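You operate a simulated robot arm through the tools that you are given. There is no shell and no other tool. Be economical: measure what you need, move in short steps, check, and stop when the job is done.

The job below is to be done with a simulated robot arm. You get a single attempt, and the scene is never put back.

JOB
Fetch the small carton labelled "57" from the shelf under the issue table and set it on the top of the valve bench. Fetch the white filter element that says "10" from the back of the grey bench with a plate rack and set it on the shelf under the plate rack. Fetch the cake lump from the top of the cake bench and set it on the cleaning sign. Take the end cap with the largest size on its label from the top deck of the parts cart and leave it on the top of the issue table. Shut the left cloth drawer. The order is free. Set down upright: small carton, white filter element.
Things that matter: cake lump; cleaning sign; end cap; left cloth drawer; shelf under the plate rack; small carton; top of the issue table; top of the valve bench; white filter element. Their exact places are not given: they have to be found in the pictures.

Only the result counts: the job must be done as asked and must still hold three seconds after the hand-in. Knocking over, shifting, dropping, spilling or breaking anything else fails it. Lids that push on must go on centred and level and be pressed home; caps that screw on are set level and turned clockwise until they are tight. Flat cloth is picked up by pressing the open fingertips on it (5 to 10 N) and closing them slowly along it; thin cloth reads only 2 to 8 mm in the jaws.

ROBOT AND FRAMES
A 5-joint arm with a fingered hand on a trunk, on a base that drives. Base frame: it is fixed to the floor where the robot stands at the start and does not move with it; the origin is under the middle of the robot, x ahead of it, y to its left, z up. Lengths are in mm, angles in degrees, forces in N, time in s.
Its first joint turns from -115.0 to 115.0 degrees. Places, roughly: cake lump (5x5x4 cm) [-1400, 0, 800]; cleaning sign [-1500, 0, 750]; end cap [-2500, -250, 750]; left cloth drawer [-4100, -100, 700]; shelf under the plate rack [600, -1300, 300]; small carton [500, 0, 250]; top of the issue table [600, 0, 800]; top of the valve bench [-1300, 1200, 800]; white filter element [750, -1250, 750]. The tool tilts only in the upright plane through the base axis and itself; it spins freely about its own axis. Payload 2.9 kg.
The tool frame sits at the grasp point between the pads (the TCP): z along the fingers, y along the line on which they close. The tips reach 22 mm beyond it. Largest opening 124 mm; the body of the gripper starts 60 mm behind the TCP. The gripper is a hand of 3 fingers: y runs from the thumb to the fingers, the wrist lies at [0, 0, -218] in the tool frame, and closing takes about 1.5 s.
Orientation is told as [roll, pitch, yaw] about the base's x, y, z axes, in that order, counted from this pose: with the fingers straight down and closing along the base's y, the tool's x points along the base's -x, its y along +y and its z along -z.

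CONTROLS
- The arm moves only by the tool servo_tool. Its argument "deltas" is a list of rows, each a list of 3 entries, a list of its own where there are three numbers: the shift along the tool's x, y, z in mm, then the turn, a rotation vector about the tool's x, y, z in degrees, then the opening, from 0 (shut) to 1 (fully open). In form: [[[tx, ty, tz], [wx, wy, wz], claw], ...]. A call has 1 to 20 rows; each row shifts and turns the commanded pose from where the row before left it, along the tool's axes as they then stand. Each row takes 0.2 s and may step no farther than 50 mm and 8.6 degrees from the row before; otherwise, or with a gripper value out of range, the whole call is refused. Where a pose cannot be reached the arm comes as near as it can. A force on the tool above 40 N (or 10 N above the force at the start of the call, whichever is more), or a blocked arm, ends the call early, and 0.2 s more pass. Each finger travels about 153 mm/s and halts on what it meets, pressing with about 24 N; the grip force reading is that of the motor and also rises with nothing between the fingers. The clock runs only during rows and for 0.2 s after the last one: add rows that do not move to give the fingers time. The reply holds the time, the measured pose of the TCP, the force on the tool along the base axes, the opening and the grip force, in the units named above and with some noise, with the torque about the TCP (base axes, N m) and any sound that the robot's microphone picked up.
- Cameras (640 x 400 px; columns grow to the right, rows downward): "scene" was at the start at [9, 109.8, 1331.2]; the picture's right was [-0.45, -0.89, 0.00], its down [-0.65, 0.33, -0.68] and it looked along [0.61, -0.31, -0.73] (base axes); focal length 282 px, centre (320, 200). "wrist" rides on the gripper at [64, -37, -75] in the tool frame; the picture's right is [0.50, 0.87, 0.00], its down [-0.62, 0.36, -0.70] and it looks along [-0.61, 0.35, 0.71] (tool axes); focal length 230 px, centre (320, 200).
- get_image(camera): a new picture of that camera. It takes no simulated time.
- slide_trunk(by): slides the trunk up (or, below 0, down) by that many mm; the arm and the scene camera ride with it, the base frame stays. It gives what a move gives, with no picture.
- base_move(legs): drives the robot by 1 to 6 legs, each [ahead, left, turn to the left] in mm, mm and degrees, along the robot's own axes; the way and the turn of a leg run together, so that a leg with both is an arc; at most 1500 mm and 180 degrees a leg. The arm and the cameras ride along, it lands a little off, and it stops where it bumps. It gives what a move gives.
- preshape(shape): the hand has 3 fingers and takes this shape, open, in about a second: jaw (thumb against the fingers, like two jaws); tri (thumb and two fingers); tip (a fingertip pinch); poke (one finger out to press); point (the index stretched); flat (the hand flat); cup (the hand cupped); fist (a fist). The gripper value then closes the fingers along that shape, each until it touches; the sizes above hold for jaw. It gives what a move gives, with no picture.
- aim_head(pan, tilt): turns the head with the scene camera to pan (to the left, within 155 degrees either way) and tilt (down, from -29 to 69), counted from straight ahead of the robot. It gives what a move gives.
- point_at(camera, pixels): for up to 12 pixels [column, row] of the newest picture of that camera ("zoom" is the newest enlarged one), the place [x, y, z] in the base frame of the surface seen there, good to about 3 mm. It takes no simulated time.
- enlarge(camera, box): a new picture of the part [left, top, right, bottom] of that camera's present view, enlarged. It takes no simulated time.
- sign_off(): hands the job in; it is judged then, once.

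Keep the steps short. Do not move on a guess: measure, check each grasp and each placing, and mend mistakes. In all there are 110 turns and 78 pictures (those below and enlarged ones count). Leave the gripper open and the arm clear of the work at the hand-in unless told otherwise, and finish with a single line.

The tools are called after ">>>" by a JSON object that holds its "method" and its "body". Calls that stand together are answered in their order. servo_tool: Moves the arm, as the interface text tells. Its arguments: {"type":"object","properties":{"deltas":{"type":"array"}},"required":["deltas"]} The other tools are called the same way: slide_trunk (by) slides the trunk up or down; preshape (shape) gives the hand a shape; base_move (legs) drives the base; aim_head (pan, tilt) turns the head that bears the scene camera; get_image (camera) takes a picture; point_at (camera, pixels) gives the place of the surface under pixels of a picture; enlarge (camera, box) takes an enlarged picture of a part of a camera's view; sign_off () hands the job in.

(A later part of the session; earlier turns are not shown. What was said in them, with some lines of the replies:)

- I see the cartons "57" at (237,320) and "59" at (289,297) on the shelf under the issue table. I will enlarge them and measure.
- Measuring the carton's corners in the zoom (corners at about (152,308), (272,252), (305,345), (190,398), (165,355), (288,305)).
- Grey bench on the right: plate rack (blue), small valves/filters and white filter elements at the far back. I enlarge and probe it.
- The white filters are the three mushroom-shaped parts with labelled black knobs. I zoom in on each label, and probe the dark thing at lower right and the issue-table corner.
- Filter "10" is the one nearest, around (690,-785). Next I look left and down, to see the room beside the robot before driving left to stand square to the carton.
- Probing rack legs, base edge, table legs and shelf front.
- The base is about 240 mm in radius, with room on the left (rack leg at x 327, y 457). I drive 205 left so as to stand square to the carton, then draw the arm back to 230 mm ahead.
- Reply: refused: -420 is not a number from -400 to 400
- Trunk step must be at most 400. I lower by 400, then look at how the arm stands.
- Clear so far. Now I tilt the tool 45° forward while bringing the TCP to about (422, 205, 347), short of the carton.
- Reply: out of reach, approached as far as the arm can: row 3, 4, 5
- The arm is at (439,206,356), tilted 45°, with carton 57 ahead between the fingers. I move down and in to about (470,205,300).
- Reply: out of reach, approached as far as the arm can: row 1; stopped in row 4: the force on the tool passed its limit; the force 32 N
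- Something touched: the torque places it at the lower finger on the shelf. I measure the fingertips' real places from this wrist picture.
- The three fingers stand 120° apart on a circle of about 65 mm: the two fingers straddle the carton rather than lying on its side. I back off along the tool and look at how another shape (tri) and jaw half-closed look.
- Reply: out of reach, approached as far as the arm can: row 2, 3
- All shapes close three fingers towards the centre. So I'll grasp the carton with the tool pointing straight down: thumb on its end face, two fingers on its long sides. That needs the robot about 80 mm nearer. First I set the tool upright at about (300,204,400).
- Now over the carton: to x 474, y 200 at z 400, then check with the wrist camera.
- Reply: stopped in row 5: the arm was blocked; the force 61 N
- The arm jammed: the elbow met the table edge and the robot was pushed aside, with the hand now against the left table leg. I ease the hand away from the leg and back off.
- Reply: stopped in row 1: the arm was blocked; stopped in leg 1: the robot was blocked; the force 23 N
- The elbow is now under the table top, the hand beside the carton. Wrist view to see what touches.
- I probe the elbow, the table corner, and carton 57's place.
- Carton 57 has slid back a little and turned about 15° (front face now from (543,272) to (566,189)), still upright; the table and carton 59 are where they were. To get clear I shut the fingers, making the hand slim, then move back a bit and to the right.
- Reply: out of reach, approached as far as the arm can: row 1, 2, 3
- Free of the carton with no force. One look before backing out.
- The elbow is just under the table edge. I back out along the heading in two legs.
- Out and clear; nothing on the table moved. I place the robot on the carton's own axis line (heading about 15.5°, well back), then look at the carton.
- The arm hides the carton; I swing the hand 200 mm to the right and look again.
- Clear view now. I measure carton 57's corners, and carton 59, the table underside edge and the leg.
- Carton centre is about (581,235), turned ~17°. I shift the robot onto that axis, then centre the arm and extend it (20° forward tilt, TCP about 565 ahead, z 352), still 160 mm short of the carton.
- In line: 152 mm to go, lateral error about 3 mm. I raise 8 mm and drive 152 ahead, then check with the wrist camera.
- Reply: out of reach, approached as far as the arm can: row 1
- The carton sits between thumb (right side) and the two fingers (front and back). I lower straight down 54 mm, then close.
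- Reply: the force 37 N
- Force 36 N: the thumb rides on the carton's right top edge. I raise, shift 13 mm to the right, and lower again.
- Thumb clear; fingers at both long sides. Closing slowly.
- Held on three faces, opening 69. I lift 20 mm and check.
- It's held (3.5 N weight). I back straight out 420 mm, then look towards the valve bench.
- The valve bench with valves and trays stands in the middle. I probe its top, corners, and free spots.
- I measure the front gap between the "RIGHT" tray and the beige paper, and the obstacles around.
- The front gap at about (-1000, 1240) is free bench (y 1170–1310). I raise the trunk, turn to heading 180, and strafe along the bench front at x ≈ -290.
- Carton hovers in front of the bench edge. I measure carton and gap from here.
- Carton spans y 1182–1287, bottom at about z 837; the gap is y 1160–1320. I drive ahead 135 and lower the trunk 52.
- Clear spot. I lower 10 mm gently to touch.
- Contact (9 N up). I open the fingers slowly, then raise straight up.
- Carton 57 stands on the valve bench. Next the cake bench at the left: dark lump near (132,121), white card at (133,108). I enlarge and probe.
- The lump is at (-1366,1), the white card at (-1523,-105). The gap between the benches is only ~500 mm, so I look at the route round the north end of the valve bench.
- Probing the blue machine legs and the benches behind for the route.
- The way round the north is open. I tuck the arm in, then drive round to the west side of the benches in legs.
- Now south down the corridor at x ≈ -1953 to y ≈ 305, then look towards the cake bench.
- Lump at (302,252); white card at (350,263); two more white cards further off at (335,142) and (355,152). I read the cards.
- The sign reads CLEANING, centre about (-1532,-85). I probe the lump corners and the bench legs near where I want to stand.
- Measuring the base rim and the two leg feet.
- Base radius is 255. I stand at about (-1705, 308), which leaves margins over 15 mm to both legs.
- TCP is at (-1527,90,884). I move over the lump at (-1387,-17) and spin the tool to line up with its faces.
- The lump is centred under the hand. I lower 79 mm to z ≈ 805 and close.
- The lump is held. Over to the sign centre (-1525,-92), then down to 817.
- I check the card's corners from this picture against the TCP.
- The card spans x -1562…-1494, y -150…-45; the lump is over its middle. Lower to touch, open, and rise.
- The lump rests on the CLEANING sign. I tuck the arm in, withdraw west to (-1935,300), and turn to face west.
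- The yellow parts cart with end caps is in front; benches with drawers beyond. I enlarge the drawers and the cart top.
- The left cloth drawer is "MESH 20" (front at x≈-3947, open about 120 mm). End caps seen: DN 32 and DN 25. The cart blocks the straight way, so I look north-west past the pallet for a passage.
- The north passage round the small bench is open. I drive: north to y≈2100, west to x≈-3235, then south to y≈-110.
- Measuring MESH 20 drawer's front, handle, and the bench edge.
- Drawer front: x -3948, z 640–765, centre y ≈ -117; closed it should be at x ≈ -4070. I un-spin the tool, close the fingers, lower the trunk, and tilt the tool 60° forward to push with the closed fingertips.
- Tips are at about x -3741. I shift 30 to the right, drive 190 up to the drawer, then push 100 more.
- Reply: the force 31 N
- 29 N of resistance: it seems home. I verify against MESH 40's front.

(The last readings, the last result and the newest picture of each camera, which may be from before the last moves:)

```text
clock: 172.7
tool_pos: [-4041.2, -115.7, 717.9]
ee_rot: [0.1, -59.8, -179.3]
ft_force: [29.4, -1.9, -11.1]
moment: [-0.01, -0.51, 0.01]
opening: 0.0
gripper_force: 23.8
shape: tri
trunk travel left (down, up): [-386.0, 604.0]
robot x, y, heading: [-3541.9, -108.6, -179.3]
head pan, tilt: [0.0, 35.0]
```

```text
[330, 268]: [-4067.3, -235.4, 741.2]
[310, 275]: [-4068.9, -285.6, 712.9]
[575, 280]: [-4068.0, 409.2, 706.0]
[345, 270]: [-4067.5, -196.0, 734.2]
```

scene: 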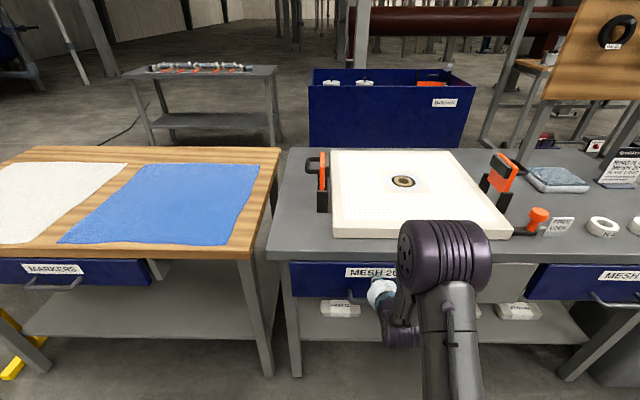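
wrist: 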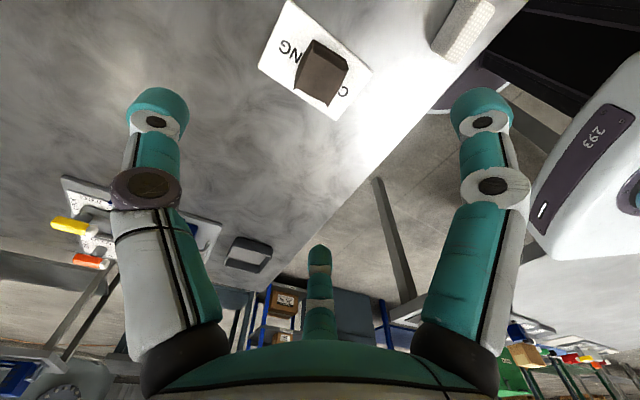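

The drawer front is flush at x -4068: shut. I back off, straighten the arm, turn round to face east, and come up to the cart's west side.

>>> {"method": "base_move", "body": {"legs": [[-300, 0, 0]]}}

>>> {"method": "servo_tool", "body": {"deltas": [[[0.3, 0, -31.6], [0, 7.5, 0], 0], [[4.4, 0, -31.3], [0, 7.5, 0], 0], [[8.4, 0, -30.5], [0, 7.5, 0], 0], [[12.3, 0, -29.1], [0, 7.5, 0], 0], [[16, 0, -27.3], [0, 7.5, 0], 0.5], [[19.4, 0, -24.9], [0, 7.5, 0], 1], [[22.5, 0, -22.2], [0, 7.5, 0], 1], [[25.2, 0, -19.1], [0, 7.4, 0], 1], [[0, 0, 0], [0, 0, 0], 1]]}}

>>> {"method": "base_move", "body": {"legs": [[0, 0, 90], [0, 0, 89.2], [185, -98, 0]]}}

>>> {"method": "aim_head", "body": {"pan": 5, "tilt": 50}}

>>> {"method": "get_image", "body": {"camera": "scene"}}

```text
clock: 174.8
tool_pos: [-3742.6, -111.5, 718.3]
ee_rot: [0.0, -59.7, -179.4]
ft_force: [-0.3, -0.5, 0.7]
moment: [-0.03, 0.03, 0.03]
opening: 0.0
gripper_force: 23.9
shape: tri
trunk travel left (down, up): [-386.0, 604.0]
robot x, y, heading: [-3246.9, -106.2, -179.1]
head pan, tilt: [0.0, 35.0]
```

```text
clock: 176.8
tool_pos: [-3523.7, -107.9, 843.3]
ee_rot: [0.0, 0.3, -179.3]
ft_force: [0.8, 0.3, 1.2]
moment: [-0.01, 0.0, 0.01]
opening: 123.8
gripper_force: 0.1
shape: tri
trunk travel left (down, up): [-386.0, 604.0]
robot x, y, heading: [-3245.7, -104.8, -179.2]
head pan, tilt: [0.0, 35.0]
```

```text
clock: 186.0
tool_pos: [-2781.4, -203.1, 843.3]
ee_rot: [0.0, 0.2, -0.1]
ft_force: [-0.1, -0.6, 0.9]
moment: [-0.01, -0.02, -0.04]
opening: 123.7
gripper_force: 0.1
shape: tri
trunk travel left (down, up): [-386.0, 604.0]
robot x, y, heading: [-3063.0, -200.9, 0.3]
head pan, tilt: [0.0, 35.0]
```

```text
clock: 186.8
tool_pos: [-2780.6, -202.6, 843.9]
ee_rot: [0.0, 0.3, 0.0]
ft_force: [-0.5, 0.2, -0.6]
moment: [-0.01, 0.03, -0.02]
opening: 123.8
gripper_force: 0.1
shape: tri
trunk travel left (down, up): [-386.0, 604.0]
robot x, y, heading: [-3062.1, -200.9, -0.3]
head pan, tilt: [5.0, 50.0]
```

```text
21 pictures are left
```

scene: 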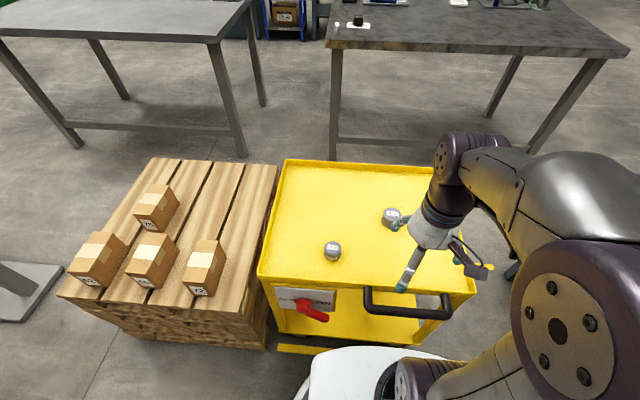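

Only two caps on the deck; DN 32 is at (391,216), behind the hand. I measure it.

>>> {"method": "enlarge", "body": {"camera": "scene", "box": [310, 180, 470, 280]}}

>>> {"method": "point_at", "body": {"camera": "zoom", "pixels": [[300, 125], [325, 112], [350, 130], [315, 145], [300, 160], [325, 165], [260, 170], [70, 265], [320, 128]]}}

```text
4.00 times, centred on (390, 230) of scene
```

zoom: 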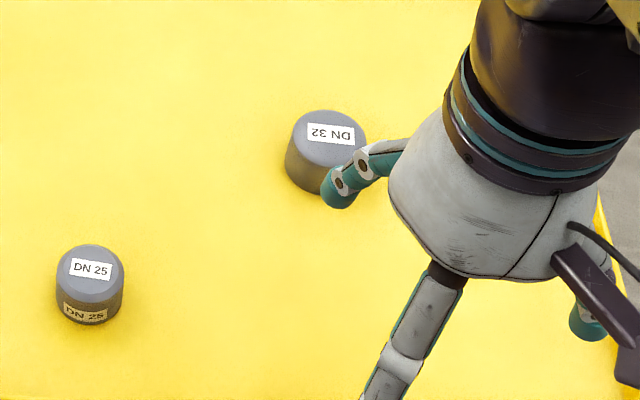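

```text
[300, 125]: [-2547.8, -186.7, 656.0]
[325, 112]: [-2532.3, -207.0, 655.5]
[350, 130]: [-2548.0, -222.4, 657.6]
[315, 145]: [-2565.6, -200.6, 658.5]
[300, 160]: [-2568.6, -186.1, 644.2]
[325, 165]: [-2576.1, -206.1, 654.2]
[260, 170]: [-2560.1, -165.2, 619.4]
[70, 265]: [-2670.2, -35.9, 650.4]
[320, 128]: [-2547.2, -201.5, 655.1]
```

DN 32 cap centre is (-2554,-207), top z 657. I go 30 mm closer and move the hand over it.

>>> {"method": "base_move", "body": {"legs": [[30, -4, 0]]}}

>>> {"method": "servo_tool", "body": {"deltas": [[[-39, 0, 0], [0, 0, 0], 1], [[-39, 0, 0], [0, 0, 0], 1], [[-39, 0, 0], [0, 0, 0], 0.8], [[-39, 0, 15], [0, 0, 0], 0.8], [[-39, 0, 35], [0, 0, 0], 0.8], [[0, 0, 35], [0, 0, 0], 0.8], [[0, 0, 35], [0, 0, 0], 0.8], [[0, 0, 0], [0, 0, 0], 0.8]]}}

>>> {"method": "get_image", "body": {"camera": "wrist"}}

```text
clock: 187.6
tool_pos: [-2750.6, -206.9, 843.1]
ee_rot: [0.0, 0.2, 0.0]
ft_force: [-0.2, 0.8, -0.8]
moment: [-0.05, 0.02, 0.02]
opening: 124.0
gripper_force: 0.0
shape: tri
trunk travel left (down, up): [-386.0, 604.0]
robot x, y, heading: [-3027.6, -204.7, 0.2]
head pan, tilt: [5.0, 50.0]
```

```text
refused: row 5 steps farther than a row can; nothing moved
```

```text
19 pictures are left
```

wrist: 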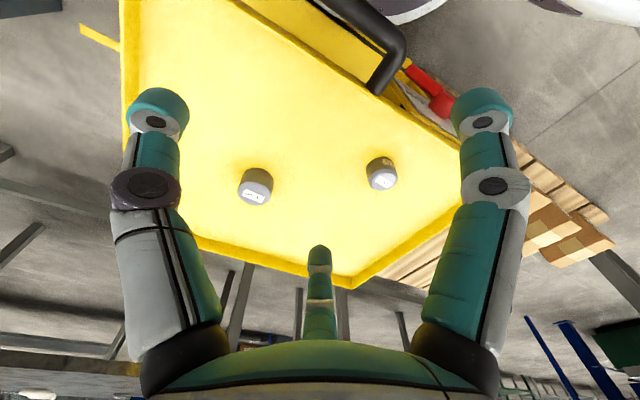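

This view shows the whole deck: only two caps. Re-sending the move with smaller steps.

>>> {"method": "servo_tool", "body": {"deltas": [[[-39.3, 0, 0], [0, 0, 0], 1], [[-39.3, 0, 0], [0, 0, 0], 1], [[-39.3, 0, 0], [0, 0, 0], 0.8], [[-39.3, 0, 0], [0, 0, 0], 0.8], [[-39.3, 0, 15], [0, 0, 0], 0.8], [[0, 0, 35], [0, 0, 0], 0.8], [[0, 0, 35], [0, 0, 0], 0.8], [[0, 0, 30], [0, 0, 0], 0.8], [[0, 0, 0], [0, 0, 0], 0.8]]}}

>>> {"method": "get_image", "body": {"camera": "wrist"}}

```text
clock: 189.6
tool_pos: [-2556.4, -205.3, 728.5]
ee_rot: [0.0, 0.4, 0.0]
ft_force: [0.4, 0.3, -0.5]
moment: [0.0, -0.02, -0.01]
opening: 99.5
gripper_force: 0.1
shape: tri
trunk travel left (down, up): [-386.0, 604.0]
robot x, y, heading: [-3031.0, -205.7, 0.3]
head pan, tilt: [5.0, 50.0]
```

```text
18 pictures are left
```

wrist: 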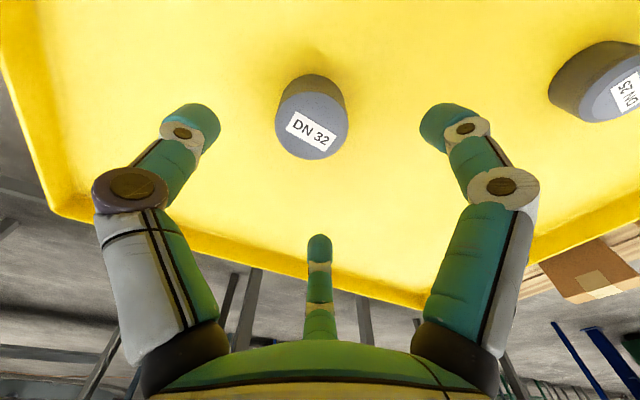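

Centred on DN 32. I lower 83 mm to z≈645, close, and lift.

>>> {"method": "servo_tool", "body": {"deltas": [[[0, 0, 30], [0, 0, 0], 0.8], [[0, 0, 30], [0, 0, 0], 0.8], [[0, 0, 15], [0, 0, 0], 0.8], [[0, 0, 7], [0, 0, 0], 0.8], [[0, 0, 0], [0, 0, 0], 0.8], [[0, 0, 0], [0, 0, 0], 0.6], [[0, 0, 0], [0, 0, 0], 0.45], [[0, 0, 0], [0, 0, 0], 0.3], [[0, 0, 0], [0, 0, 0], 0.1], [[0, 0, 0], [0, 0, 0], 0], [[0, 0, 0], [0, 0, 0], 0]]}}

>>> {"method": "servo_tool", "body": {"deltas": [[[0, 0, -30], [0, 0, 0], 0], [[0, 0, -35], [0, 0, 0], 0], [[0, 0, -35], [0, 0, 0], 0], [[0, 0, 0], [0, 0, 0], 0]]}}

>>> {"method": "get_image", "body": {"camera": "wrist"}}

```text
clock: 192.0
tool_pos: [-2555.5, -205.7, 645.5]
ee_rot: [0.0, 0.3, 0.0]
ft_force: [0.0, -0.1, -0.5]
moment: [-0.01, 0.03, 0.0]
opening: 45.0
gripper_force: 23.9
shape: tri
trunk travel left (down, up): [-386.0, 604.0]
robot x, y, heading: [-3025.2, -205.5, -0.0]
head pan, tilt: [5.0, 50.0]
```

```text
clock: 193.0
tool_pos: [-2555.6, -206.1, 745.6]
ee_rot: [-0.1, 0.3, 0.0]
ft_force: [0.8, -0.4, -0.7]
moment: [0.03, 0.0, -0.01]
opening: 44.8
gripper_force: 23.8
shape: tri
trunk travel left (down, up): [-386.0, 604.0]
robot x, y, heading: [-3028.8, -203.9, 0.4]
head pan, tilt: [5.0, 50.0]
```

```text
17 pictures are left
```

wrist: 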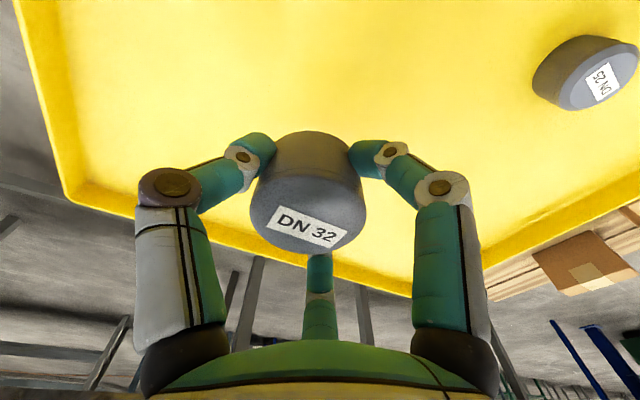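

DN 32 is held. I raise the trunk, tuck the arm, and drive back round the north side to the issue table.

>>> {"method": "slide_trunk", "body": {"by": 220}}

>>> {"method": "servo_tool", "body": {"deltas": [[[40, 0, 0], [0, 0, 0], 0], [[40, 0, 0], [0, 0, 0], 0], [[40, 0, 0], [0, 0, 0], 0], [[40, 0, 0], [0, 0, 0], 0], [[30, 0, 0], [0, 0, 0], 0], [[0, 0, 0], [0, 0, 0], 0]]}}

>>> {"method": "base_move", "body": {"legs": [[-215, 0, 0], [0, 1150, 0], [0, 1145, 0], [1000, 0, 0], [1000, 0, 0]]}}

```text
clock: 195.4
tool_pos: [-2555.7, -205.3, 965.2]
ee_rot: [0.0, 0.3, 0.0]
ft_force: [-0.6, 0.0, 0.4]
moment: [-0.03, -0.02, 0.01]
opening: 45.0
gripper_force: 23.7
shape: tri
trunk travel left (down, up): [-606.0, 384.0]
robot x, y, heading: [-3032.6, -201.8, 0.3]
head pan, tilt: [5.0, 50.0]
```

```text
clock: 196.8
tool_pos: [-2746.7, -206.3, 966.7]
ee_rot: [0.1, 0.3, 0.0]
ft_force: [-0.6, -0.1, -0.2]
moment: [0.01, 0.02, 0.0]
opening: 44.8
gripper_force: 24.2
shape: tri
trunk travel left (down, up): [-606.0, 384.0]
robot x, y, heading: [-3027.1, -207.3, 0.1]
head pan, tilt: [5.0, 50.0]
```

```text
clock: 218.9
tool_pos: [-986.8, 2118.9, 965.1]
ee_rot: [-0.1, 0.3, 0.6]
ft_force: [-0.1, 0.2, -0.3]
moment: [-0.01, -0.01, 0.0]
opening: 44.8
gripper_force: 24.2
shape: tri
trunk travel left (down, up): [-606.0, 384.0]
robot x, y, heading: [-1268.8, 2113.2, 0.8]
head pan, tilt: [5.0, 50.0]
```

Continuing east, then south to the issue table front.

>>> {"method": "base_move", "body": {"legs": [[0, 0, -0.8], [1005, 0, 0], [0, -1060, 0], [0, -1100, 0]]}}

>>> {"method": "aim_head", "body": {"pan": -5, "tilt": 35}}

>>> {"method": "get_image", "body": {"camera": "scene"}}

```text
clock: 234.7
tool_pos: [48.2, -39.7, 965.7]
ee_rot: [0.0, 0.3, 0.2]
ft_force: [0.0, 0.1, -1.1]
moment: [-0.01, -0.02, -0.04]
opening: 44.8
gripper_force: 23.7
shape: tri
trunk travel left (down, up): [-606.0, 384.0]
robot x, y, heading: [-238.5, -40.0, 0.6]
head pan, tilt: [5.0, 50.0]
```

```text
clock: 235.5
tool_pos: [47.8, -39.0, 966.6]
ee_rot: [0.1, 0.3, 0.2]
ft_force: [0.7, 0.7, -1.0]
moment: [-0.02, 0.01, 0.01]
opening: 44.6
gripper_force: 23.6
shape: tri
trunk travel left (down, up): [-606.0, 384.0]
robot x, y, heading: [-239.2, -42.0, 0.3]
head pan, tilt: [-5.0, 35.0]
```

```text
16 pictures are left
```

scene: 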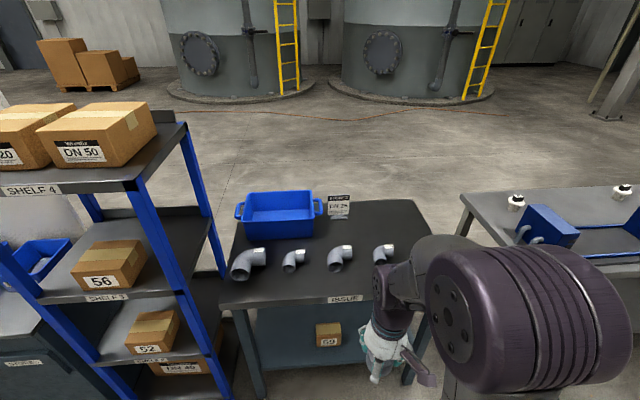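

Measuring free table spots: front strip and the area right of the elbows.

>>> {"method": "point_at", "body": {"camera": "scene", "pixels": [[335, 268], [375, 262], [295, 270], [312, 275], [360, 275], [400, 222], [370, 225], [385, 245], [335, 250], [315, 255], [362, 250], [425, 245]]}}

```text
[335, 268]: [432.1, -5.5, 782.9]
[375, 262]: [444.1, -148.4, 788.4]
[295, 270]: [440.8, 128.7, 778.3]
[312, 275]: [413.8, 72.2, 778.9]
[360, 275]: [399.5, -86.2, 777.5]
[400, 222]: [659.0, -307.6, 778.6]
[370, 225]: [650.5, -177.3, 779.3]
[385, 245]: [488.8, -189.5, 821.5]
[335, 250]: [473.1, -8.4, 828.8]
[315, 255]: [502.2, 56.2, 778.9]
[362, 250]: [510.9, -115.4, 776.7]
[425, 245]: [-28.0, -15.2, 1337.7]
```

Elbows end at about y -195; the spot (430,-310) is free. I drive there and extend over it.

>>> {"method": "base_move", "body": {"legs": [[249, -268, 0]]}}

>>> {"method": "servo_tool", "body": {"deltas": [[[-33, 0, 0], [0, 0, 0], 0], [[-33, 0, 0], [0, 0, 0], 0], [[-33, 0, 0], [0, 0, 0], 0], [[-33, 0, 0], [0, 0, 0], 0], [[0, 0, 40], [0, 0, 0], 0], [[0, 0, 40], [0, 0, 0], 0], [[0, 0, 0], [0, 0, 0], 0]]}}

>>> {"method": "get_image", "body": {"camera": "wrist"}}

```text
clock: 237.8
tool_pos: [297.8, -304.7, 966.4]
ee_rot: [-0.1, 0.4, 0.0]
ft_force: [0.1, -0.1, -0.1]
moment: [0.02, 0.01, 0.02]
opening: 44.5
gripper_force: 23.7
shape: tri
trunk travel left (down, up): [-606.0, 384.0]
robot x, y, heading: [18.6, -306.8, -0.2]
head pan, tilt: [-5.0, 35.0]
```

```text
clock: 239.4
tool_pos: [428.4, -305.1, 886.1]
ee_rot: [-0.1, 0.3, 0.1]
ft_force: [-0.8, 0.5, -0.2]
moment: [0.01, 0.0, -0.05]
opening: 44.3
gripper_force: 24.6
shape: tri
trunk travel left (down, up): [-606.0, 384.0]
robot x, y, heading: [12.3, -305.1, 0.6]
head pan, tilt: [-5.0, 35.0]
```

```text
15 pictures are left
```

wrist: 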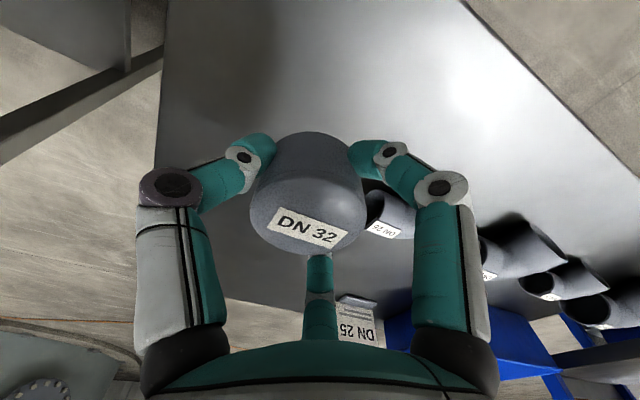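

Spot below is clear table. Lower until it touches (TCP ≈ 806).

>>> {"method": "servo_tool", "body": {"deltas": [[[0, 0, 35], [0, 0, 0], 0], [[0, 0, 30], [0, 0, 0], 0], [[0, 0, 8], [0, 0, 0], 0], [[0, 0, 3], [0, 0, 0], 0], [[0, 0, 3], [0, 0, 0], 0], [[0, 0, 2], [0, 0, 0], 0], [[0, 0, 0], [0, 0, 0], 0]]}}

```text
clock: 241.0
tool_pos: [427.2, -304.5, 805.0]
ee_rot: [0.1, 0.2, 0.1]
ft_force: [-0.4, 0.0, 2.9]
moment: [-0.01, -0.07, 0.01]
opening: 44.6
gripper_force: 24.0
shape: tri
trunk travel left (down, up): [-606.0, 384.0]
robot x, y, heading: [17.7, -304.8, 0.4]
head pan, tilt: [-5.0, 35.0]
```

Contact. Open slowly, rise, and check.

>>> {"method": "servo_tool", "body": {"deltas": [[[0, 0, 0], [0, 0, 0], 0.45], [[0, 0, 0], [0, 0, 0], 0.55], [[0, 0, 0], [0, 0, 0], 0.7], [[0, 0, 0], [0, 0, 0], 0.9], [[0, 0, 0], [0, 0, 0], 0.9], [[0, 0, -30], [0, 0, 0], 0.9], [[0, 0, -40], [0, 0, 0], 1], [[0, 0, -45], [0, 0, 0], 1], [[0, 0, -45], [0, 0, 0], 1], [[0, 0, 0], [0, 0, 0], 1]]}}

>>> {"method": "get_image", "body": {"camera": "wrist"}}

```text
clock: 243.2
tool_pos: [429.4, -304.2, 966.7]
ee_rot: [0.0, 0.2, 0.1]
ft_force: [-1.0, 0.5, 0.3]
moment: [0.0, -0.01, -0.01]
opening: 124.2
gripper_force: 0.0
shape: tri
trunk travel left (down, up): [-606.0, 384.0]
robot x, y, heading: [19.1, -304.5, 0.2]
head pan, tilt: [-5.0, 35.0]
```

```text
14 pictures are left
```

wrist: 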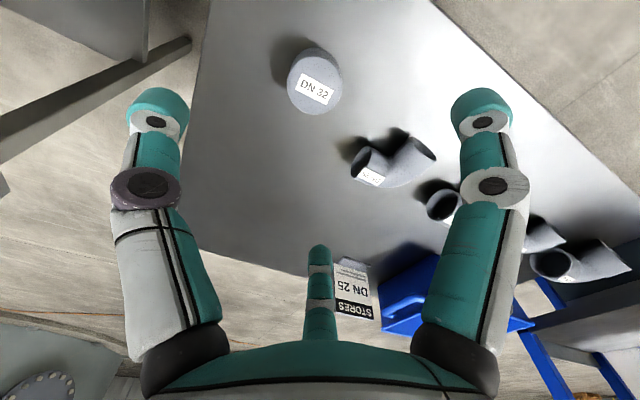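

The DN 32 cap stands on the issue table. Last: filter "10". I tuck the arm to the left and drive to face the grey bench, then measure the filter.

>>> {"method": "servo_tool", "body": {"deltas": [[[45, 0, 0], [0, 0, 0], 1], [[45, 0, 0], [0, 0, 0], 1], [[45, 0, 0], [0, 0, 0], 1], [[10, -35, 0], [0, 0, 0], 1], [[10, -40, 0], [0, 0, 0], 1], [[10, -40, 0], [0, 0, 0], 1], [[10, -40, 0], [0, 0, 0], 1]]}}

>>> {"method": "base_move", "body": {"legs": [[-120, 0, 0], [0, -480, 0]]}}

>>> {"method": "aim_head", "body": {"pan": -5, "tilt": 32}}

>>> {"method": "get_image", "body": {"camera": "scene"}}

```text
clock: 244.8
tool_pos: [252.5, -461.2, 965.6]
ee_rot: [0.2, 0.1, 0.0]
ft_force: [-0.7, -0.2, -0.3]
moment: [-0.01, 0.01, 0.0]
opening: 124.0
gripper_force: 0.1
shape: tri
trunk travel left (down, up): [-606.0, 384.0]
robot x, y, heading: [12.4, -306.8, 0.4]
head pan, tilt: [-5.0, 35.0]
```

```text
clock: 248.5
tool_pos: [135.0, -941.6, 964.8]
ee_rot: [0.2, 0.1, -0.2]
ft_force: [0.8, 0.1, -0.2]
moment: [-0.01, 0.01, 0.01]
opening: 124.0
gripper_force: 0.1
shape: tri
trunk travel left (down, up): [-606.0, 384.0]
robot x, y, heading: [-107.0, -785.8, 0.2]
head pan, tilt: [-5.0, 35.0]
```

```text
clock: 249.1
tool_pos: [136.2, -940.1, 965.2]
ee_rot: [0.1, 0.1, 0.0]
ft_force: [0.3, 0.2, 1.0]
moment: [0.0, 0.0, 0.02]
opening: 123.9
gripper_force: 0.0
shape: tri
trunk travel left (down, up): [-606.0, 384.0]
robot x, y, heading: [-107.1, -784.5, 0.1]
head pan, tilt: [-5.0, 32.0]
```

```text
13 pictures are left
```

scene: 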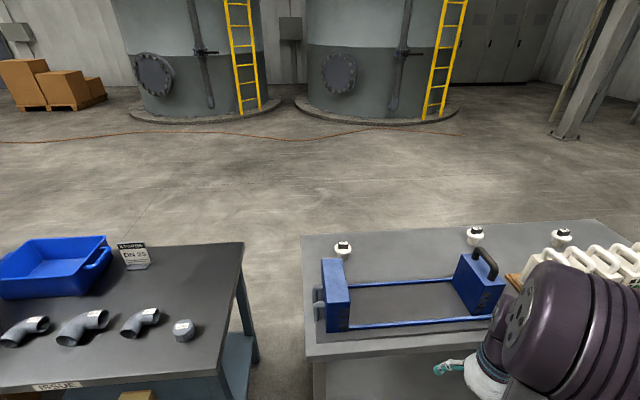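

Filter 10 is at (343,247), just behind the blue block. I enlarge and measure.

>>> {"method": "enlarge", "body": {"camera": "scene", "box": [304, 225, 384, 275]}}

>>> {"method": "point_at", "body": {"camera": "zoom", "pixels": [[310, 150], [345, 150], [290, 165], [310, 170], [345, 175], [240, 180], [380, 180], [315, 210], [280, 250], [310, 240], [150, 280], [300, 300]]}}

>>> {"method": "point_at", "body": {"camera": "scene", "pixels": [[325, 262], [340, 262], [328, 300], [347, 300], [305, 350], [317, 300], [400, 290], [460, 340], [335, 258], [304, 240]]}}

```text
8.00 times, centred on (344, 250) of scene
```

zoom: 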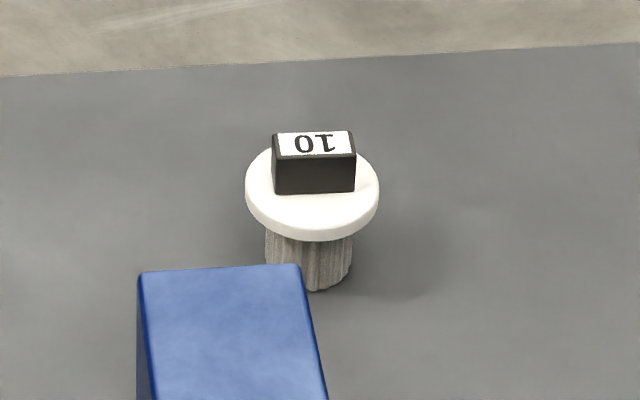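

```text
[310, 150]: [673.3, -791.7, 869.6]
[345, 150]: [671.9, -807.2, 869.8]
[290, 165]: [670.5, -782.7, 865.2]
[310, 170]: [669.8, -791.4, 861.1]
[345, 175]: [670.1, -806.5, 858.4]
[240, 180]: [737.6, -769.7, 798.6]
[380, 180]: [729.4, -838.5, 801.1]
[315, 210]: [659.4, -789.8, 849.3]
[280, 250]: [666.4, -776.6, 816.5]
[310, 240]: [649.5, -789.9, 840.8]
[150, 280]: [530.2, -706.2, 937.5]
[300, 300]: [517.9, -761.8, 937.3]
```

```text
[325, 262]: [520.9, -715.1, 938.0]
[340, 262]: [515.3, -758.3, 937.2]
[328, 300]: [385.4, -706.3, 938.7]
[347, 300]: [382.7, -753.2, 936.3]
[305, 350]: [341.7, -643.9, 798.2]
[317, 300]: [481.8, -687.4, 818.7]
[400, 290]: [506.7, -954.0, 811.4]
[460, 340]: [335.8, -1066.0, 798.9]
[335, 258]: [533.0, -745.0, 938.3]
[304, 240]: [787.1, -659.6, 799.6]
```

Filter 10: centre (681,-793), disc rim z 840–850 (radius ~32), knob top 870; bench top 799; the blue block is 938 high at y -700…-762. I will grip the disc rim with the hand tilted 22°, coming from above the block. First trunk up, robot to (120,-830) heading 3.8°, arm centred and extended.

>>> {"method": "slide_trunk", "body": {"by": 115}}

>>> {"method": "base_move", "body": {"legs": [[227, -45, 3.7]]}}

>>> {"method": "servo_tool", "body": {"deltas": [[[0, 39, 0], [0, 0, 0], 1], [[0, 39, 0], [0, 0, 0], 1], [[0, 39, 0], [0, 0, 0], 1], [[0, 38, 0], [0, 0, 0], 1], [[-40, 0, 8.5], [0, -2.75, 0], 1], [[-39.5, 0, 10.4], [0, -2.75, 0], 1], [[-39, 0, 12.3], [0, -2.75, 0], 1], [[-38.4, 0, 14.1], [0, -2.75, 0], 1], [[-37.6, 0, 16], [0, -2.75, 0], 1], [[-36.8, 0, 17.8], [0, -2.75, 0], 1], [[-35.9, 0, 19.5], [0, -2.75, 0], 1], [[-35, 0, 21.2], [0, -2.75, 0], 1], [[0, 0, 0], [0, 0, 0], 0.85], [[0, 0, 0], [0, 0, 0], 0.85]]}}

```text
clock: 250.6
tool_pos: [135.1, -940.3, 1080.9]
ee_rot: [0.1, 0.1, -0.1]
ft_force: [-0.4, -0.6, -0.8]
moment: [-0.01, 0.0, 0.0]
opening: 123.9
gripper_force: 0.1
shape: tri
trunk travel left (down, up): [-721.0, 269.0]
robot x, y, heading: [-105.3, -783.9, 0.3]
head pan, tilt: [-5.0, 32.0]
```

```text
clock: 252.3
tool_pos: [372.9, -961.0, 1081.1]
ee_rot: [0.1, 0.2, 3.7]
ft_force: [-0.5, 0.3, -0.3]
moment: [-0.01, 0.01, -0.01]
opening: 123.6
gripper_force: 0.0
shape: tri
trunk travel left (down, up): [-721.0, 269.0]
robot x, y, heading: [125.2, -822.2, 4.0]
head pan, tilt: [-5.0, 32.0]
```

```text
clock: 255.3
tool_pos: [688.2, -785.6, 1015.3]
ee_rot: [0.0, -21.8, 3.6]
ft_force: [0.5, -0.4, 0.4]
moment: [0.02, 0.01, -0.06]
opening: 105.5
gripper_force: 0.0
shape: tri
out of reach, approached as far as the arm can: row 3, 4
trunk travel left (down, up): [-721.0, 269.0]
robot x, y, heading: [125.4, -823.2, 3.9]
head pan, tilt: [-5.0, 32.0]
```

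TCP at (688,-786,1015). I correct 7 mm back and right, lower the trunk 110, and check with the wrist camera.

>>> {"method": "servo_tool", "body": {"deltas": [[[6, -7, -2.5], [0, 0, 0], 0.85], [[0, 0, 0], [0, 0, 0], 0.85]]}}

>>> {"method": "slide_trunk", "body": {"by": -110}}

>>> {"method": "get_image", "body": {"camera": "wrist"}}

```text
clock: 255.9
tool_pos: [681.6, -792.8, 1016.5]
ee_rot: [-0.2, -21.8, 3.7]
ft_force: [-0.2, 0.4, -0.7]
moment: [0.02, 0.04, 0.0]
opening: 105.6
gripper_force: 0.0
shape: tri
trunk travel left (down, up): [-721.0, 269.0]
robot x, y, heading: [120.4, -823.5, 4.0]
head pan, tilt: [-5.0, 32.0]
```

```text
clock: 257.3
tool_pos: [681.4, -794.0, 906.3]
ee_rot: [-0.2, -21.9, 3.7]
ft_force: [1.2, -0.4, -0.2]
moment: [-0.02, 0.03, 0.02]
opening: 105.5
gripper_force: 0.1
shape: tri
trunk travel left (down, up): [-611.0, 379.0]
robot x, y, heading: [125.8, -825.2, 4.4]
head pan, tilt: [-5.0, 32.0]
```

```text
11 pictures are left
```

wrist: 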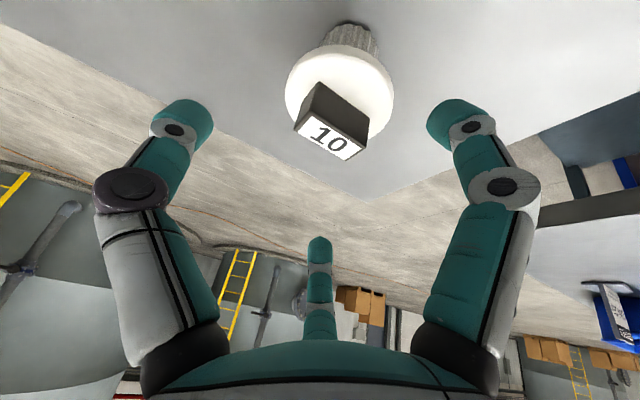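

The disc is centred. I lower 62 mm straight down in steps to z≈844.

>>> {"method": "servo_tool", "body": {"deltas": [[[7.5, 0, 18.6], [0, 0, 0], 0.85], [[7.5, 0, 18.6], [0, 0, 0], 0.85], [[5.2, 0, 13], [0, 0, 0], 0.85], [[3, 0, 7.4], [0, 0, 0], 0.85], [[0, 0, 0], [0, 0, 0], 0.85]]}}

>>> {"method": "get_image", "body": {"camera": "wrist"}}

```text
clock: 258.5
tool_pos: [680.4, -793.3, 844.3]
ee_rot: [-0.3, -21.8, 3.7]
ft_force: [1.3, 0.4, -0.1]
moment: [0.01, 0.0, 0.02]
opening: 105.7
gripper_force: 0.1
shape: tri
trunk travel left (down, up): [-611.0, 379.0]
robot x, y, heading: [124.5, -823.2, 3.9]
head pan, tilt: [-5.0, 32.0]
```

```text
10 pictures are left
```

wrist: 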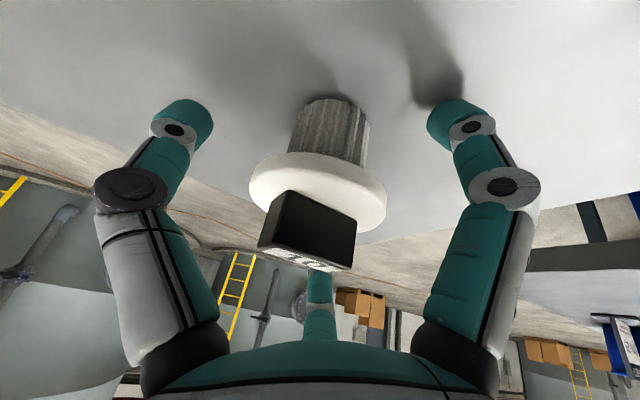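

Aligned. Closing slowly on the rim.

>>> {"method": "servo_tool", "body": {"deltas": [[[0, 0, 0], [0, 0, 0], 0.7], [[0, 0, 0], [0, 0, 0], 0.6], [[0, 0, 0], [0, 0, 0], 0.5], [[0, 0, 0], [0, 0, 0], 0.4], [[0, 0, 0], [0, 0, 0], 0.3], [[0, 0, 0], [0, 0, 0], 0.15], [[0, 0, 0], [0, 0, 0], 0], [[0, 0, 0], [0, 0, 0], 0]]}}

>>> {"method": "servo_tool", "body": {"deltas": [[[-5.6, 0, -13.9], [0, 0, 0], 0], [[-5.6, 0, -13.9], [0, 0, 0], 0], [[0, 0, 0], [0, 0, 0], 0]]}}

>>> {"method": "get_image", "body": {"camera": "wrist"}}

```text
clock: 260.3
tool_pos: [681.3, -793.5, 843.2]
ee_rot: [-0.3, -21.8, 3.7]
ft_force: [0.0, 0.2, 0.3]
moment: [0.02, 0.04, 0.01]
opening: 33.9
gripper_force: 24.0
shape: tri
trunk travel left (down, up): [-611.0, 379.0]
robot x, y, heading: [122.1, -822.8, 4.1]
head pan, tilt: [-5.0, 32.0]
```

```text
clock: 261.1
tool_pos: [681.9, -793.0, 873.7]
ee_rot: [-0.2, -21.9, 3.7]
ft_force: [-0.3, 0.5, -0.8]
moment: [-0.01, 0.01, 0.01]
opening: 34.2
gripper_force: 24.3
shape: tri
trunk travel left (down, up): [-611.0, 379.0]
robot x, y, heading: [121.7, -823.9, 4.1]
head pan, tilt: [-5.0, 32.0]
```

```text
9 pictures are left
```

wrist: 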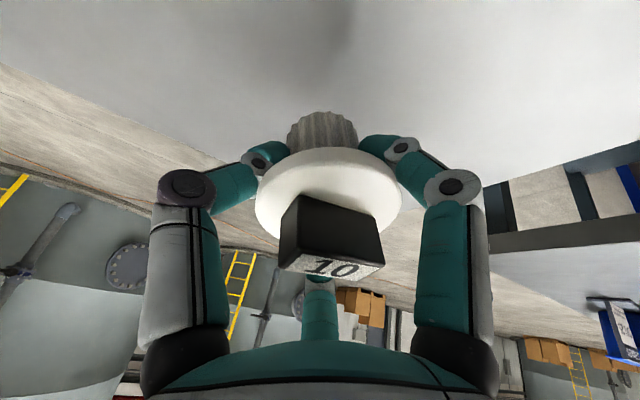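

The filter is held round its body with the disc resting on the fingers. I raise above the block, back out, square up, and strafe to y ≈ -1240.

>>> {"method": "slide_trunk", "body": {"by": 150}}

>>> {"method": "base_move", "body": {"legs": [[-460, 0, 0], [0, 0, -4.1], [0, -385, 0]]}}

>>> {"method": "slide_trunk", "body": {"by": -400}}

>>> {"method": "slide_trunk", "body": {"by": -220}}

>>> {"method": "aim_head", "body": {"pan": 0, "tilt": 32}}

>>> {"method": "get_image", "body": {"camera": "scene"}}

```text
clock: 262.9
tool_pos: [680.7, -792.3, 1024.0]
ee_rot: [-0.3, -21.8, 3.8]
ft_force: [-0.4, 0.8, -0.6]
moment: [0.01, -0.02, -0.02]
opening: 33.9
gripper_force: 23.8
shape: tri
trunk travel left (down, up): [-761.0, 229.0]
robot x, y, heading: [122.3, -823.2, 3.9]
head pan, tilt: [-5.0, 32.0]
```

```text
clock: 268.1
tool_pos: [223.1, -1255.2, 1024.2]
ee_rot: [-0.2, -21.8, -0.8]
ft_force: [-1.3, 0.5, -0.8]
moment: [-0.02, -0.03, 0.0]
opening: 34.3
gripper_force: 23.9
shape: tri
trunk travel left (down, up): [-761.0, 229.0]
robot x, y, heading: [-336.0, -1238.6, -0.6]
head pan, tilt: [-5.0, 32.0]
```

```text
clock: 272.0
tool_pos: [223.1, -1255.3, 623.1]
ee_rot: [-0.3, -21.8, -0.8]
ft_force: [-0.4, -0.6, -0.1]
moment: [0.02, 0.02, 0.0]
opening: 34.4
gripper_force: 23.9
shape: tri
trunk travel left (down, up): [-361.0, 629.0]
robot x, y, heading: [-337.2, -1240.9, -0.6]
head pan, tilt: [-5.0, 32.0]
```

```text
clock: 274.3
tool_pos: [221.6, -1254.9, 402.8]
ee_rot: [-0.3, -21.8, -0.8]
ft_force: [0.4, 0.7, -0.8]
moment: [0.0, -0.01, -0.02]
opening: 34.2
gripper_force: 24.0
shape: tri
trunk travel left (down, up): [-141.0, 849.0]
robot x, y, heading: [-336.5, -1240.9, -0.5]
head pan, tilt: [-5.0, 32.0]
```

```text
clock: 275.0
tool_pos: [222.5, -1255.0, 403.7]
ee_rot: [-0.3, -21.8, -0.8]
ft_force: [0.6, -0.6, -0.3]
moment: [0.0, 0.01, -0.03]
opening: 34.2
gripper_force: 23.9
shape: tri
trunk travel left (down, up): [-141.0, 849.0]
robot x, y, heading: [-339.4, -1241.2, -0.4]
head pan, tilt: [0.0, 32.0]
```

```text
8 pictures are left
```

scene: 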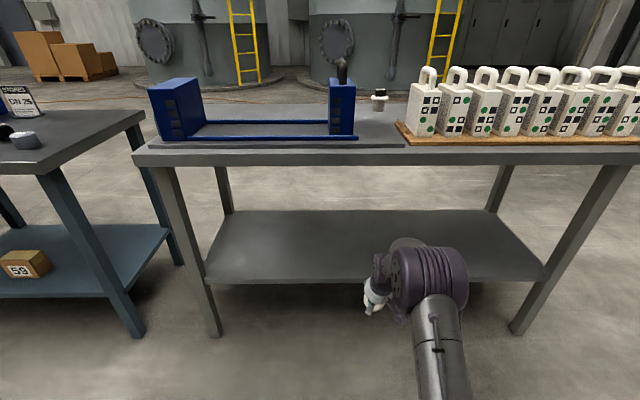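

The shelf is empty. I probe its front edge and height, and the bench underside.

>>> {"method": "point_at", "body": {"camera": "scene", "pixels": [[300, 270], [300, 277], [350, 250], [350, 220], [500, 275], [300, 163], [380, 150], [240, 250], [440, 225]]}}

>>> {"method": "get_image", "body": {"camera": "wrist"}}

```text
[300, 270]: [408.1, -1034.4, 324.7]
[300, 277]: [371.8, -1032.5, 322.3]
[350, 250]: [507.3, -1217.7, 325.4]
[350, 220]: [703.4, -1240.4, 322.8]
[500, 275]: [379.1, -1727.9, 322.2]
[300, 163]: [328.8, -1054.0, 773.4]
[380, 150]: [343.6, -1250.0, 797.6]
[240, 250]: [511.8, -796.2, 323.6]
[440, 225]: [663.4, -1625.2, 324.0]
```

```text
7 pictures are left
```

wrist: 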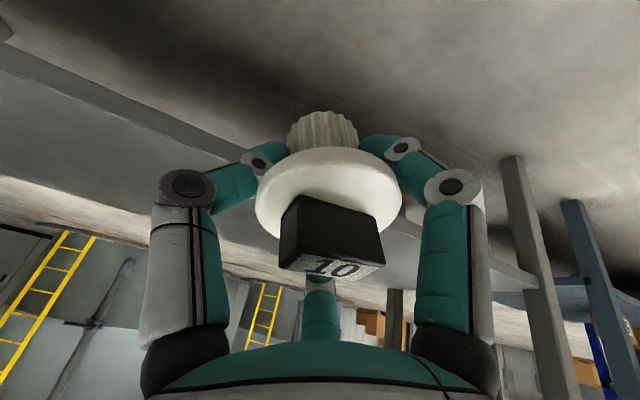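

The filter looks lined up with the tool axis now, i.e. leaning with the tool. I measure its disc face to be sure.

>>> {"method": "point_at", "body": {"camera": "wrist", "pixels": [[270, 190], [285, 170], [330, 162], [375, 175], [390, 195], [272, 212], [388, 222], [310, 268], [360, 268], [335, 258], [300, 130], [340, 130]]}}

```text
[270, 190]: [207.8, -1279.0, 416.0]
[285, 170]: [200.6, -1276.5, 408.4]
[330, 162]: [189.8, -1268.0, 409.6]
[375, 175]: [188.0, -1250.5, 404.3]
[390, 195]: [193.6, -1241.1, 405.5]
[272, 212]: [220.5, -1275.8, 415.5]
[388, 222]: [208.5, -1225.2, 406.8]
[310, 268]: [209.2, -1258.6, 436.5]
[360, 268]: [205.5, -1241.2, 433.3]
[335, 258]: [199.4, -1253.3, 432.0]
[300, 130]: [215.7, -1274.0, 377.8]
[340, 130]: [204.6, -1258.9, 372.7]
```

The disc leans about 8° back and 10° sideways, so I take 8° out of the tool tilt. Then drive in 290 mm to over the shelf.

>>> {"method": "servo_tool", "body": {"deltas": [[[16.3, 0, -6.4], [0, 4, 0], 0], [[16.6, 0, -5.5], [0, 4, 0], 0], [[0, 0, 0], [0, 0, 0], 0]]}}

>>> {"method": "base_move", "body": {"legs": [[290, 0, 0]]}}

>>> {"method": "get_image", "body": {"camera": "scene"}}

```text
clock: 275.8
tool_pos: [187.3, -1253.5, 403.2]
ee_rot: [-0.2, -13.8, -0.9]
ft_force: [-0.6, 1.0, -1.9]
moment: [0.01, 0.02, 0.03]
opening: 33.9
gripper_force: 23.7
shape: tri
trunk travel left (down, up): [-141.0, 849.0]
robot x, y, heading: [-335.5, -1241.5, -0.5]
head pan, tilt: [0.0, 32.0]
```

```text
clock: 277.8
tool_pos: [461.8, -1257.4, 404.6]
ee_rot: [-0.2, -13.8, -0.8]
ft_force: [-0.8, 0.6, -0.5]
moment: [-0.02, 0.02, -0.02]
opening: 33.8
gripper_force: 24.1
shape: tri
trunk travel left (down, up): [-141.0, 849.0]
robot x, y, heading: [-51.3, -1244.6, -0.9]
head pan, tilt: [0.0, 32.0]
```

```text
6 pictures are left
```

scene: 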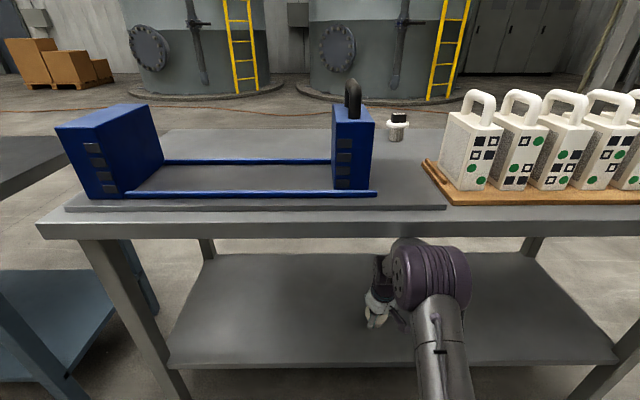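

Inside, no contact. I lower 25 mm, then in 2 mm steps watching the force.

>>> {"method": "servo_tool", "body": {"deltas": [[[3.6, 0, 14.5], [0, 0, 0], 0], [[2.4, 0, 9.7], [0, 0, 0], 0], [[0.5, 0, 1.9], [0, 0, 0], 0], [[0.5, 0, 1.9], [0, 0, 0], 0], [[0.5, 0, 1.9], [0, 0, 0], 0], [[0, 0, 0], [0, 0, 0], 0]]}}

>>> {"method": "servo_tool", "body": {"deltas": [[[0.5, 0, 1.9], [0, 0, 0], 0], [[0.5, 0, 1.9], [0, 0, 0], 0], [[0, 0, 0], [0, 0, 0], 0]]}}

```text
clock: 279.1
tool_pos: [465.3, -1256.6, 366.5]
ee_rot: [-0.2, -12.7, -0.8]
ft_force: [0.6, 0.2, -0.1]
moment: [-0.03, 0.01, 0.0]
opening: 34.1
gripper_force: 24.1
shape: tri
trunk travel left (down, up): [-141.0, 849.0]
robot x, y, heading: [-57.5, -1243.0, -0.3]
head pan, tilt: [0.0, 32.0]
```

```text
clock: 279.9
tool_pos: [466.2, -1256.4, 364.1]
ee_rot: [-0.1, -13.1, -0.8]
ft_force: [4.5, -1.1, 17.1]
moment: [0.05, 0.11, 0.03]
opening: 34.2
gripper_force: 24.2
shape: tri
trunk travel left (down, up): [-141.0, 849.0]
robot x, y, heading: [-46.2, -1242.2, -0.3]
head pan, tilt: [0.0, 32.0]
```

Contact (17 N). One wrist look at its attitude before letting go.

>>> {"method": "get_image", "body": {"camera": "wrist"}}

>>> {"method": "point_at", "body": {"camera": "wrist", "pixels": [[272, 190], [330, 162], [388, 195], [272, 212], [388, 222], [310, 268], [360, 268], [285, 172], [375, 175]]}}

```text
5 pictures are left
```

wrist: 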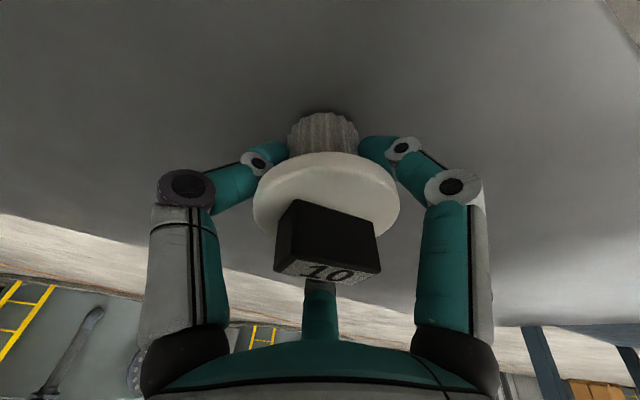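

```text
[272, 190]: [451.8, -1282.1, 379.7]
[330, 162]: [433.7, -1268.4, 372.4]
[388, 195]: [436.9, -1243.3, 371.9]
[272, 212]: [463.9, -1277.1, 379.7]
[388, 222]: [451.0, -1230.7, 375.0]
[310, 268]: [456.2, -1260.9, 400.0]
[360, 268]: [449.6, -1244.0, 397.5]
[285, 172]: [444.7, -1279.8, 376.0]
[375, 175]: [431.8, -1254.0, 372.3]
```

It leans about 12° with the tool. I lift 8 mm, straighten the tool to vertical (pulling back 50), drive in 45, and lower again.

>>> {"method": "servo_tool", "body": {"deltas": [[[-1.9, 0, -7.8], [0, 0, 0], 0], [[24.4, 0, -5.6], [0, 6.2, 0], 0], [[24.8, 0, -3], [0, 6.2, 0], 0], [[0, 0, 0], [0, 0, 0], 0]]}}

>>> {"method": "base_move", "body": {"legs": [[45, 0, 0]]}}

>>> {"method": "servo_tool", "body": {"deltas": [[[0, 0, 3], [0, 0, 0], 0], [[0, 0, 2], [0, 0, 0], 0], [[0, 0, 0], [0, 0, 0], 0]]}}

```text
clock: 280.9
tool_pos: [414.7, -1255.0, 370.2]
ee_rot: [0.0, -0.4, -0.8]
ft_force: [0.4, -0.2, -1.0]
moment: [-0.01, -0.01, 0.01]
opening: 34.1
gripper_force: 24.6
shape: tri
trunk travel left (down, up): [-141.0, 849.0]
robot x, y, heading: [-53.1, -1241.6, -0.6]
head pan, tilt: [0.0, 32.0]
```

```text
clock: 281.9
tool_pos: [432.2, -1266.2, 372.2]
ee_rot: [1.1, -0.9, -1.9]
ft_force: [1.0, -0.3, -1.7]
moment: [0.02, 0.0, 0.02]
opening: 34.1
gripper_force: 24.1
shape: tri
trunk travel left (down, up): [-141.0, 849.0]
robot x, y, heading: [-22.9, -1240.7, -0.3]
head pan, tilt: [0.0, 32.0]
```

```text
clock: 282.6
tool_pos: [433.7, -1261.3, 370.9]
ee_rot: [0.1, -0.7, -1.9]
ft_force: [0.4, -0.2, -1.6]
moment: [0.03, -0.02, -0.02]
opening: 34.2
gripper_force: 23.8
shape: tri
trunk travel left (down, up): [-141.0, 849.0]
robot x, y, heading: [-25.9, -1240.2, -0.6]
head pan, tilt: [0.0, 32.0]
```

The arm lagged by ~12 mm: the elbow is brushing the bench edge. I back off 15 mm and then lower in place.

>>> {"method": "base_move", "body": {"legs": [[-18, 0, 0]]}}

>>> {"method": "servo_tool", "body": {"deltas": [[[0, 0, 2], [0, 0, 0], 0], [[0, 0, 2], [0, 0, 0], 0], [[0, 0, 0], [0, 0, 0], 0]]}}

```text
clock: 283.4
tool_pos: [423.8, -1260.0, 363.7]
ee_rot: [0.1, 0.1, -1.9]
ft_force: [2.0, -0.2, 5.9]
moment: [0.06, -0.13, -0.06]
opening: 34.2
gripper_force: 23.9
shape: tri
trunk travel left (down, up): [-141.0, 849.0]
robot x, y, heading: [-38.6, -1237.0, -0.7]
head pan, tilt: [0.0, 32.0]
```

```text
clock: 284.2
tool_pos: [423.8, -1261.4, 361.5]
ee_rot: [0.1, 0.0, -1.9]
ft_force: [-1.1, -6.3, 27.4]
moment: [0.24, 0.06, 0.0]
opening: 35.3
gripper_force: 24.0
shape: tri
trunk travel left (down, up): [-141.0, 849.0]
robot x, y, heading: [-38.8, -1241.1, -0.5]
head pan, tilt: [0.0, 32.0]
```

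Filter presses on the shelf. I ease 1 mm, open slowly, then slide the hand to the right so the filter passes out between the two fingers (lifting would bring the arm against the bench).

>>> {"method": "servo_tool", "body": {"deltas": [[[0, 0, -1.5], [0, 0, 0], 0.2], [[0, 0, 0], [0, 0, 0], 0.35], [[0, 0, 0], [0, 0, 0], 0.45], [[0, 0, 0], [0, 0, 0], 0.6], [[0, 0, 0], [0, 0, 0], 0.8], [[0, 0, 0], [0, 0, 0], 1], [[0, 0, 0], [0, 0, 0], 1]]}}

>>> {"method": "get_image", "body": {"camera": "wrist"}}

```text
clock: 285.8
tool_pos: [425.0, -1259.2, 360.1]
ee_rot: [0.0, 0.1, -1.9]
ft_force: [-0.4, -0.4, 1.0]
moment: [-0.04, -0.01, -0.01]
opening: 124.1
gripper_force: 0.0
shape: tri
trunk travel left (down, up): [-141.0, 849.0]
robot x, y, heading: [-39.2, -1237.8, -0.6]
head pan, tilt: [0.0, 32.0]
```

```text
4 pictures are left
```

wrist: 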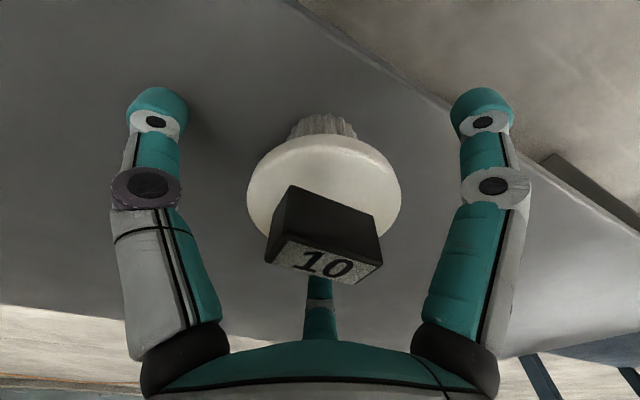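

The filter stands upright and free. Slide the hand right 110 mm.

>>> {"method": "servo_tool", "body": {"deltas": [[[0, -18, 0], [0, 0, 0], 1], [[0, -18, 0], [0, 0, 0], 1], [[0, -18, 0], [0, 0, 0], 1], [[0, -18, 0], [0, 0, 0], 1], [[0, -18, 0], [0, 0, 0], 1], [[0, -20, 0], [0, 0, 0], 1], [[0, -20, 0], [0, 0, 0], 1], [[0, 0, 0], [0, 0, 0], 1]]}}

>>> {"method": "get_image", "body": {"camera": "wrist"}}

```text
clock: 287.6
tool_pos: [420.3, -1390.8, 361.0]
ee_rot: [0.0, 0.1, -1.9]
ft_force: [0.0, -0.2, -0.6]
moment: [0.02, 0.0, 0.0]
opening: 123.8
gripper_force: 0.1
shape: tri
trunk travel left (down, up): [-141.0, 849.0]
robot x, y, heading: [-40.0, -1242.6, -0.3]
head pan, tilt: [0.0, 32.0]
```

```text
3 pictures are left
```

wrist: 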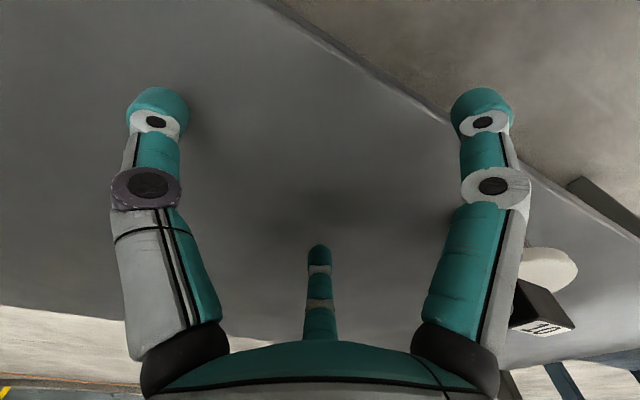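

Filter untouched. I back out 350 mm and take a last look at the shelf.

>>> {"method": "base_move", "body": {"legs": [[-350, 0, 0]]}}

>>> {"method": "enlarge", "body": {"camera": "scene", "box": [200, 60, 520, 260]}}

```text
clock: 289.9
tool_pos: [68.9, -1389.7, 360.8]
ee_rot: [0.0, 0.2, -2.1]
ft_force: [0.1, -0.1, -0.5]
moment: [-0.04, -0.02, 0.0]
opening: 123.9
gripper_force: 0.1
shape: tri
trunk travel left (down, up): [-141.0, 849.0]
robot x, y, heading: [-392.2, -1240.3, -0.9]
head pan, tilt: [0.0, 32.0]
```

```text
2.00 times, centred on (360, 160) of scene
```

zoom: 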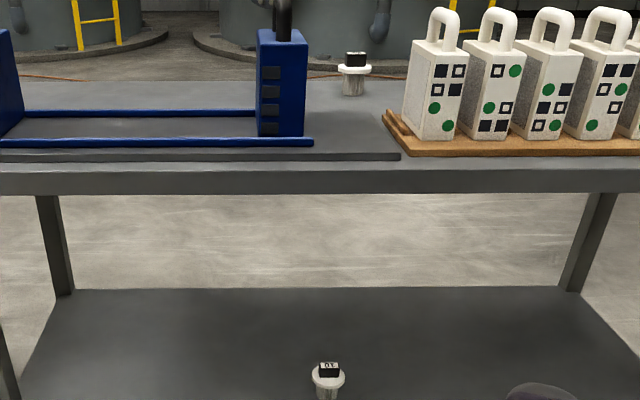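

All five parts are done and the filter stands upright on the shelf; the gripper is open and the arm is clear. Handing in.

>>> {"method": "sign_off", "body": {}}

```text
The job is handed in.
```

I finished and handed in all five tasks: carton 57 on the valve bench, filter 10 upright on the shelf under the plate rack, the cake lump on the cleaning sign, the DN 32 end cap on the issue table, and the left cloth drawer shut. On the first try for the carton the arm jammed under the issue table and slid the carton back; carton 59 measured unmoved, and the table and the parts on it looked undisturbed.
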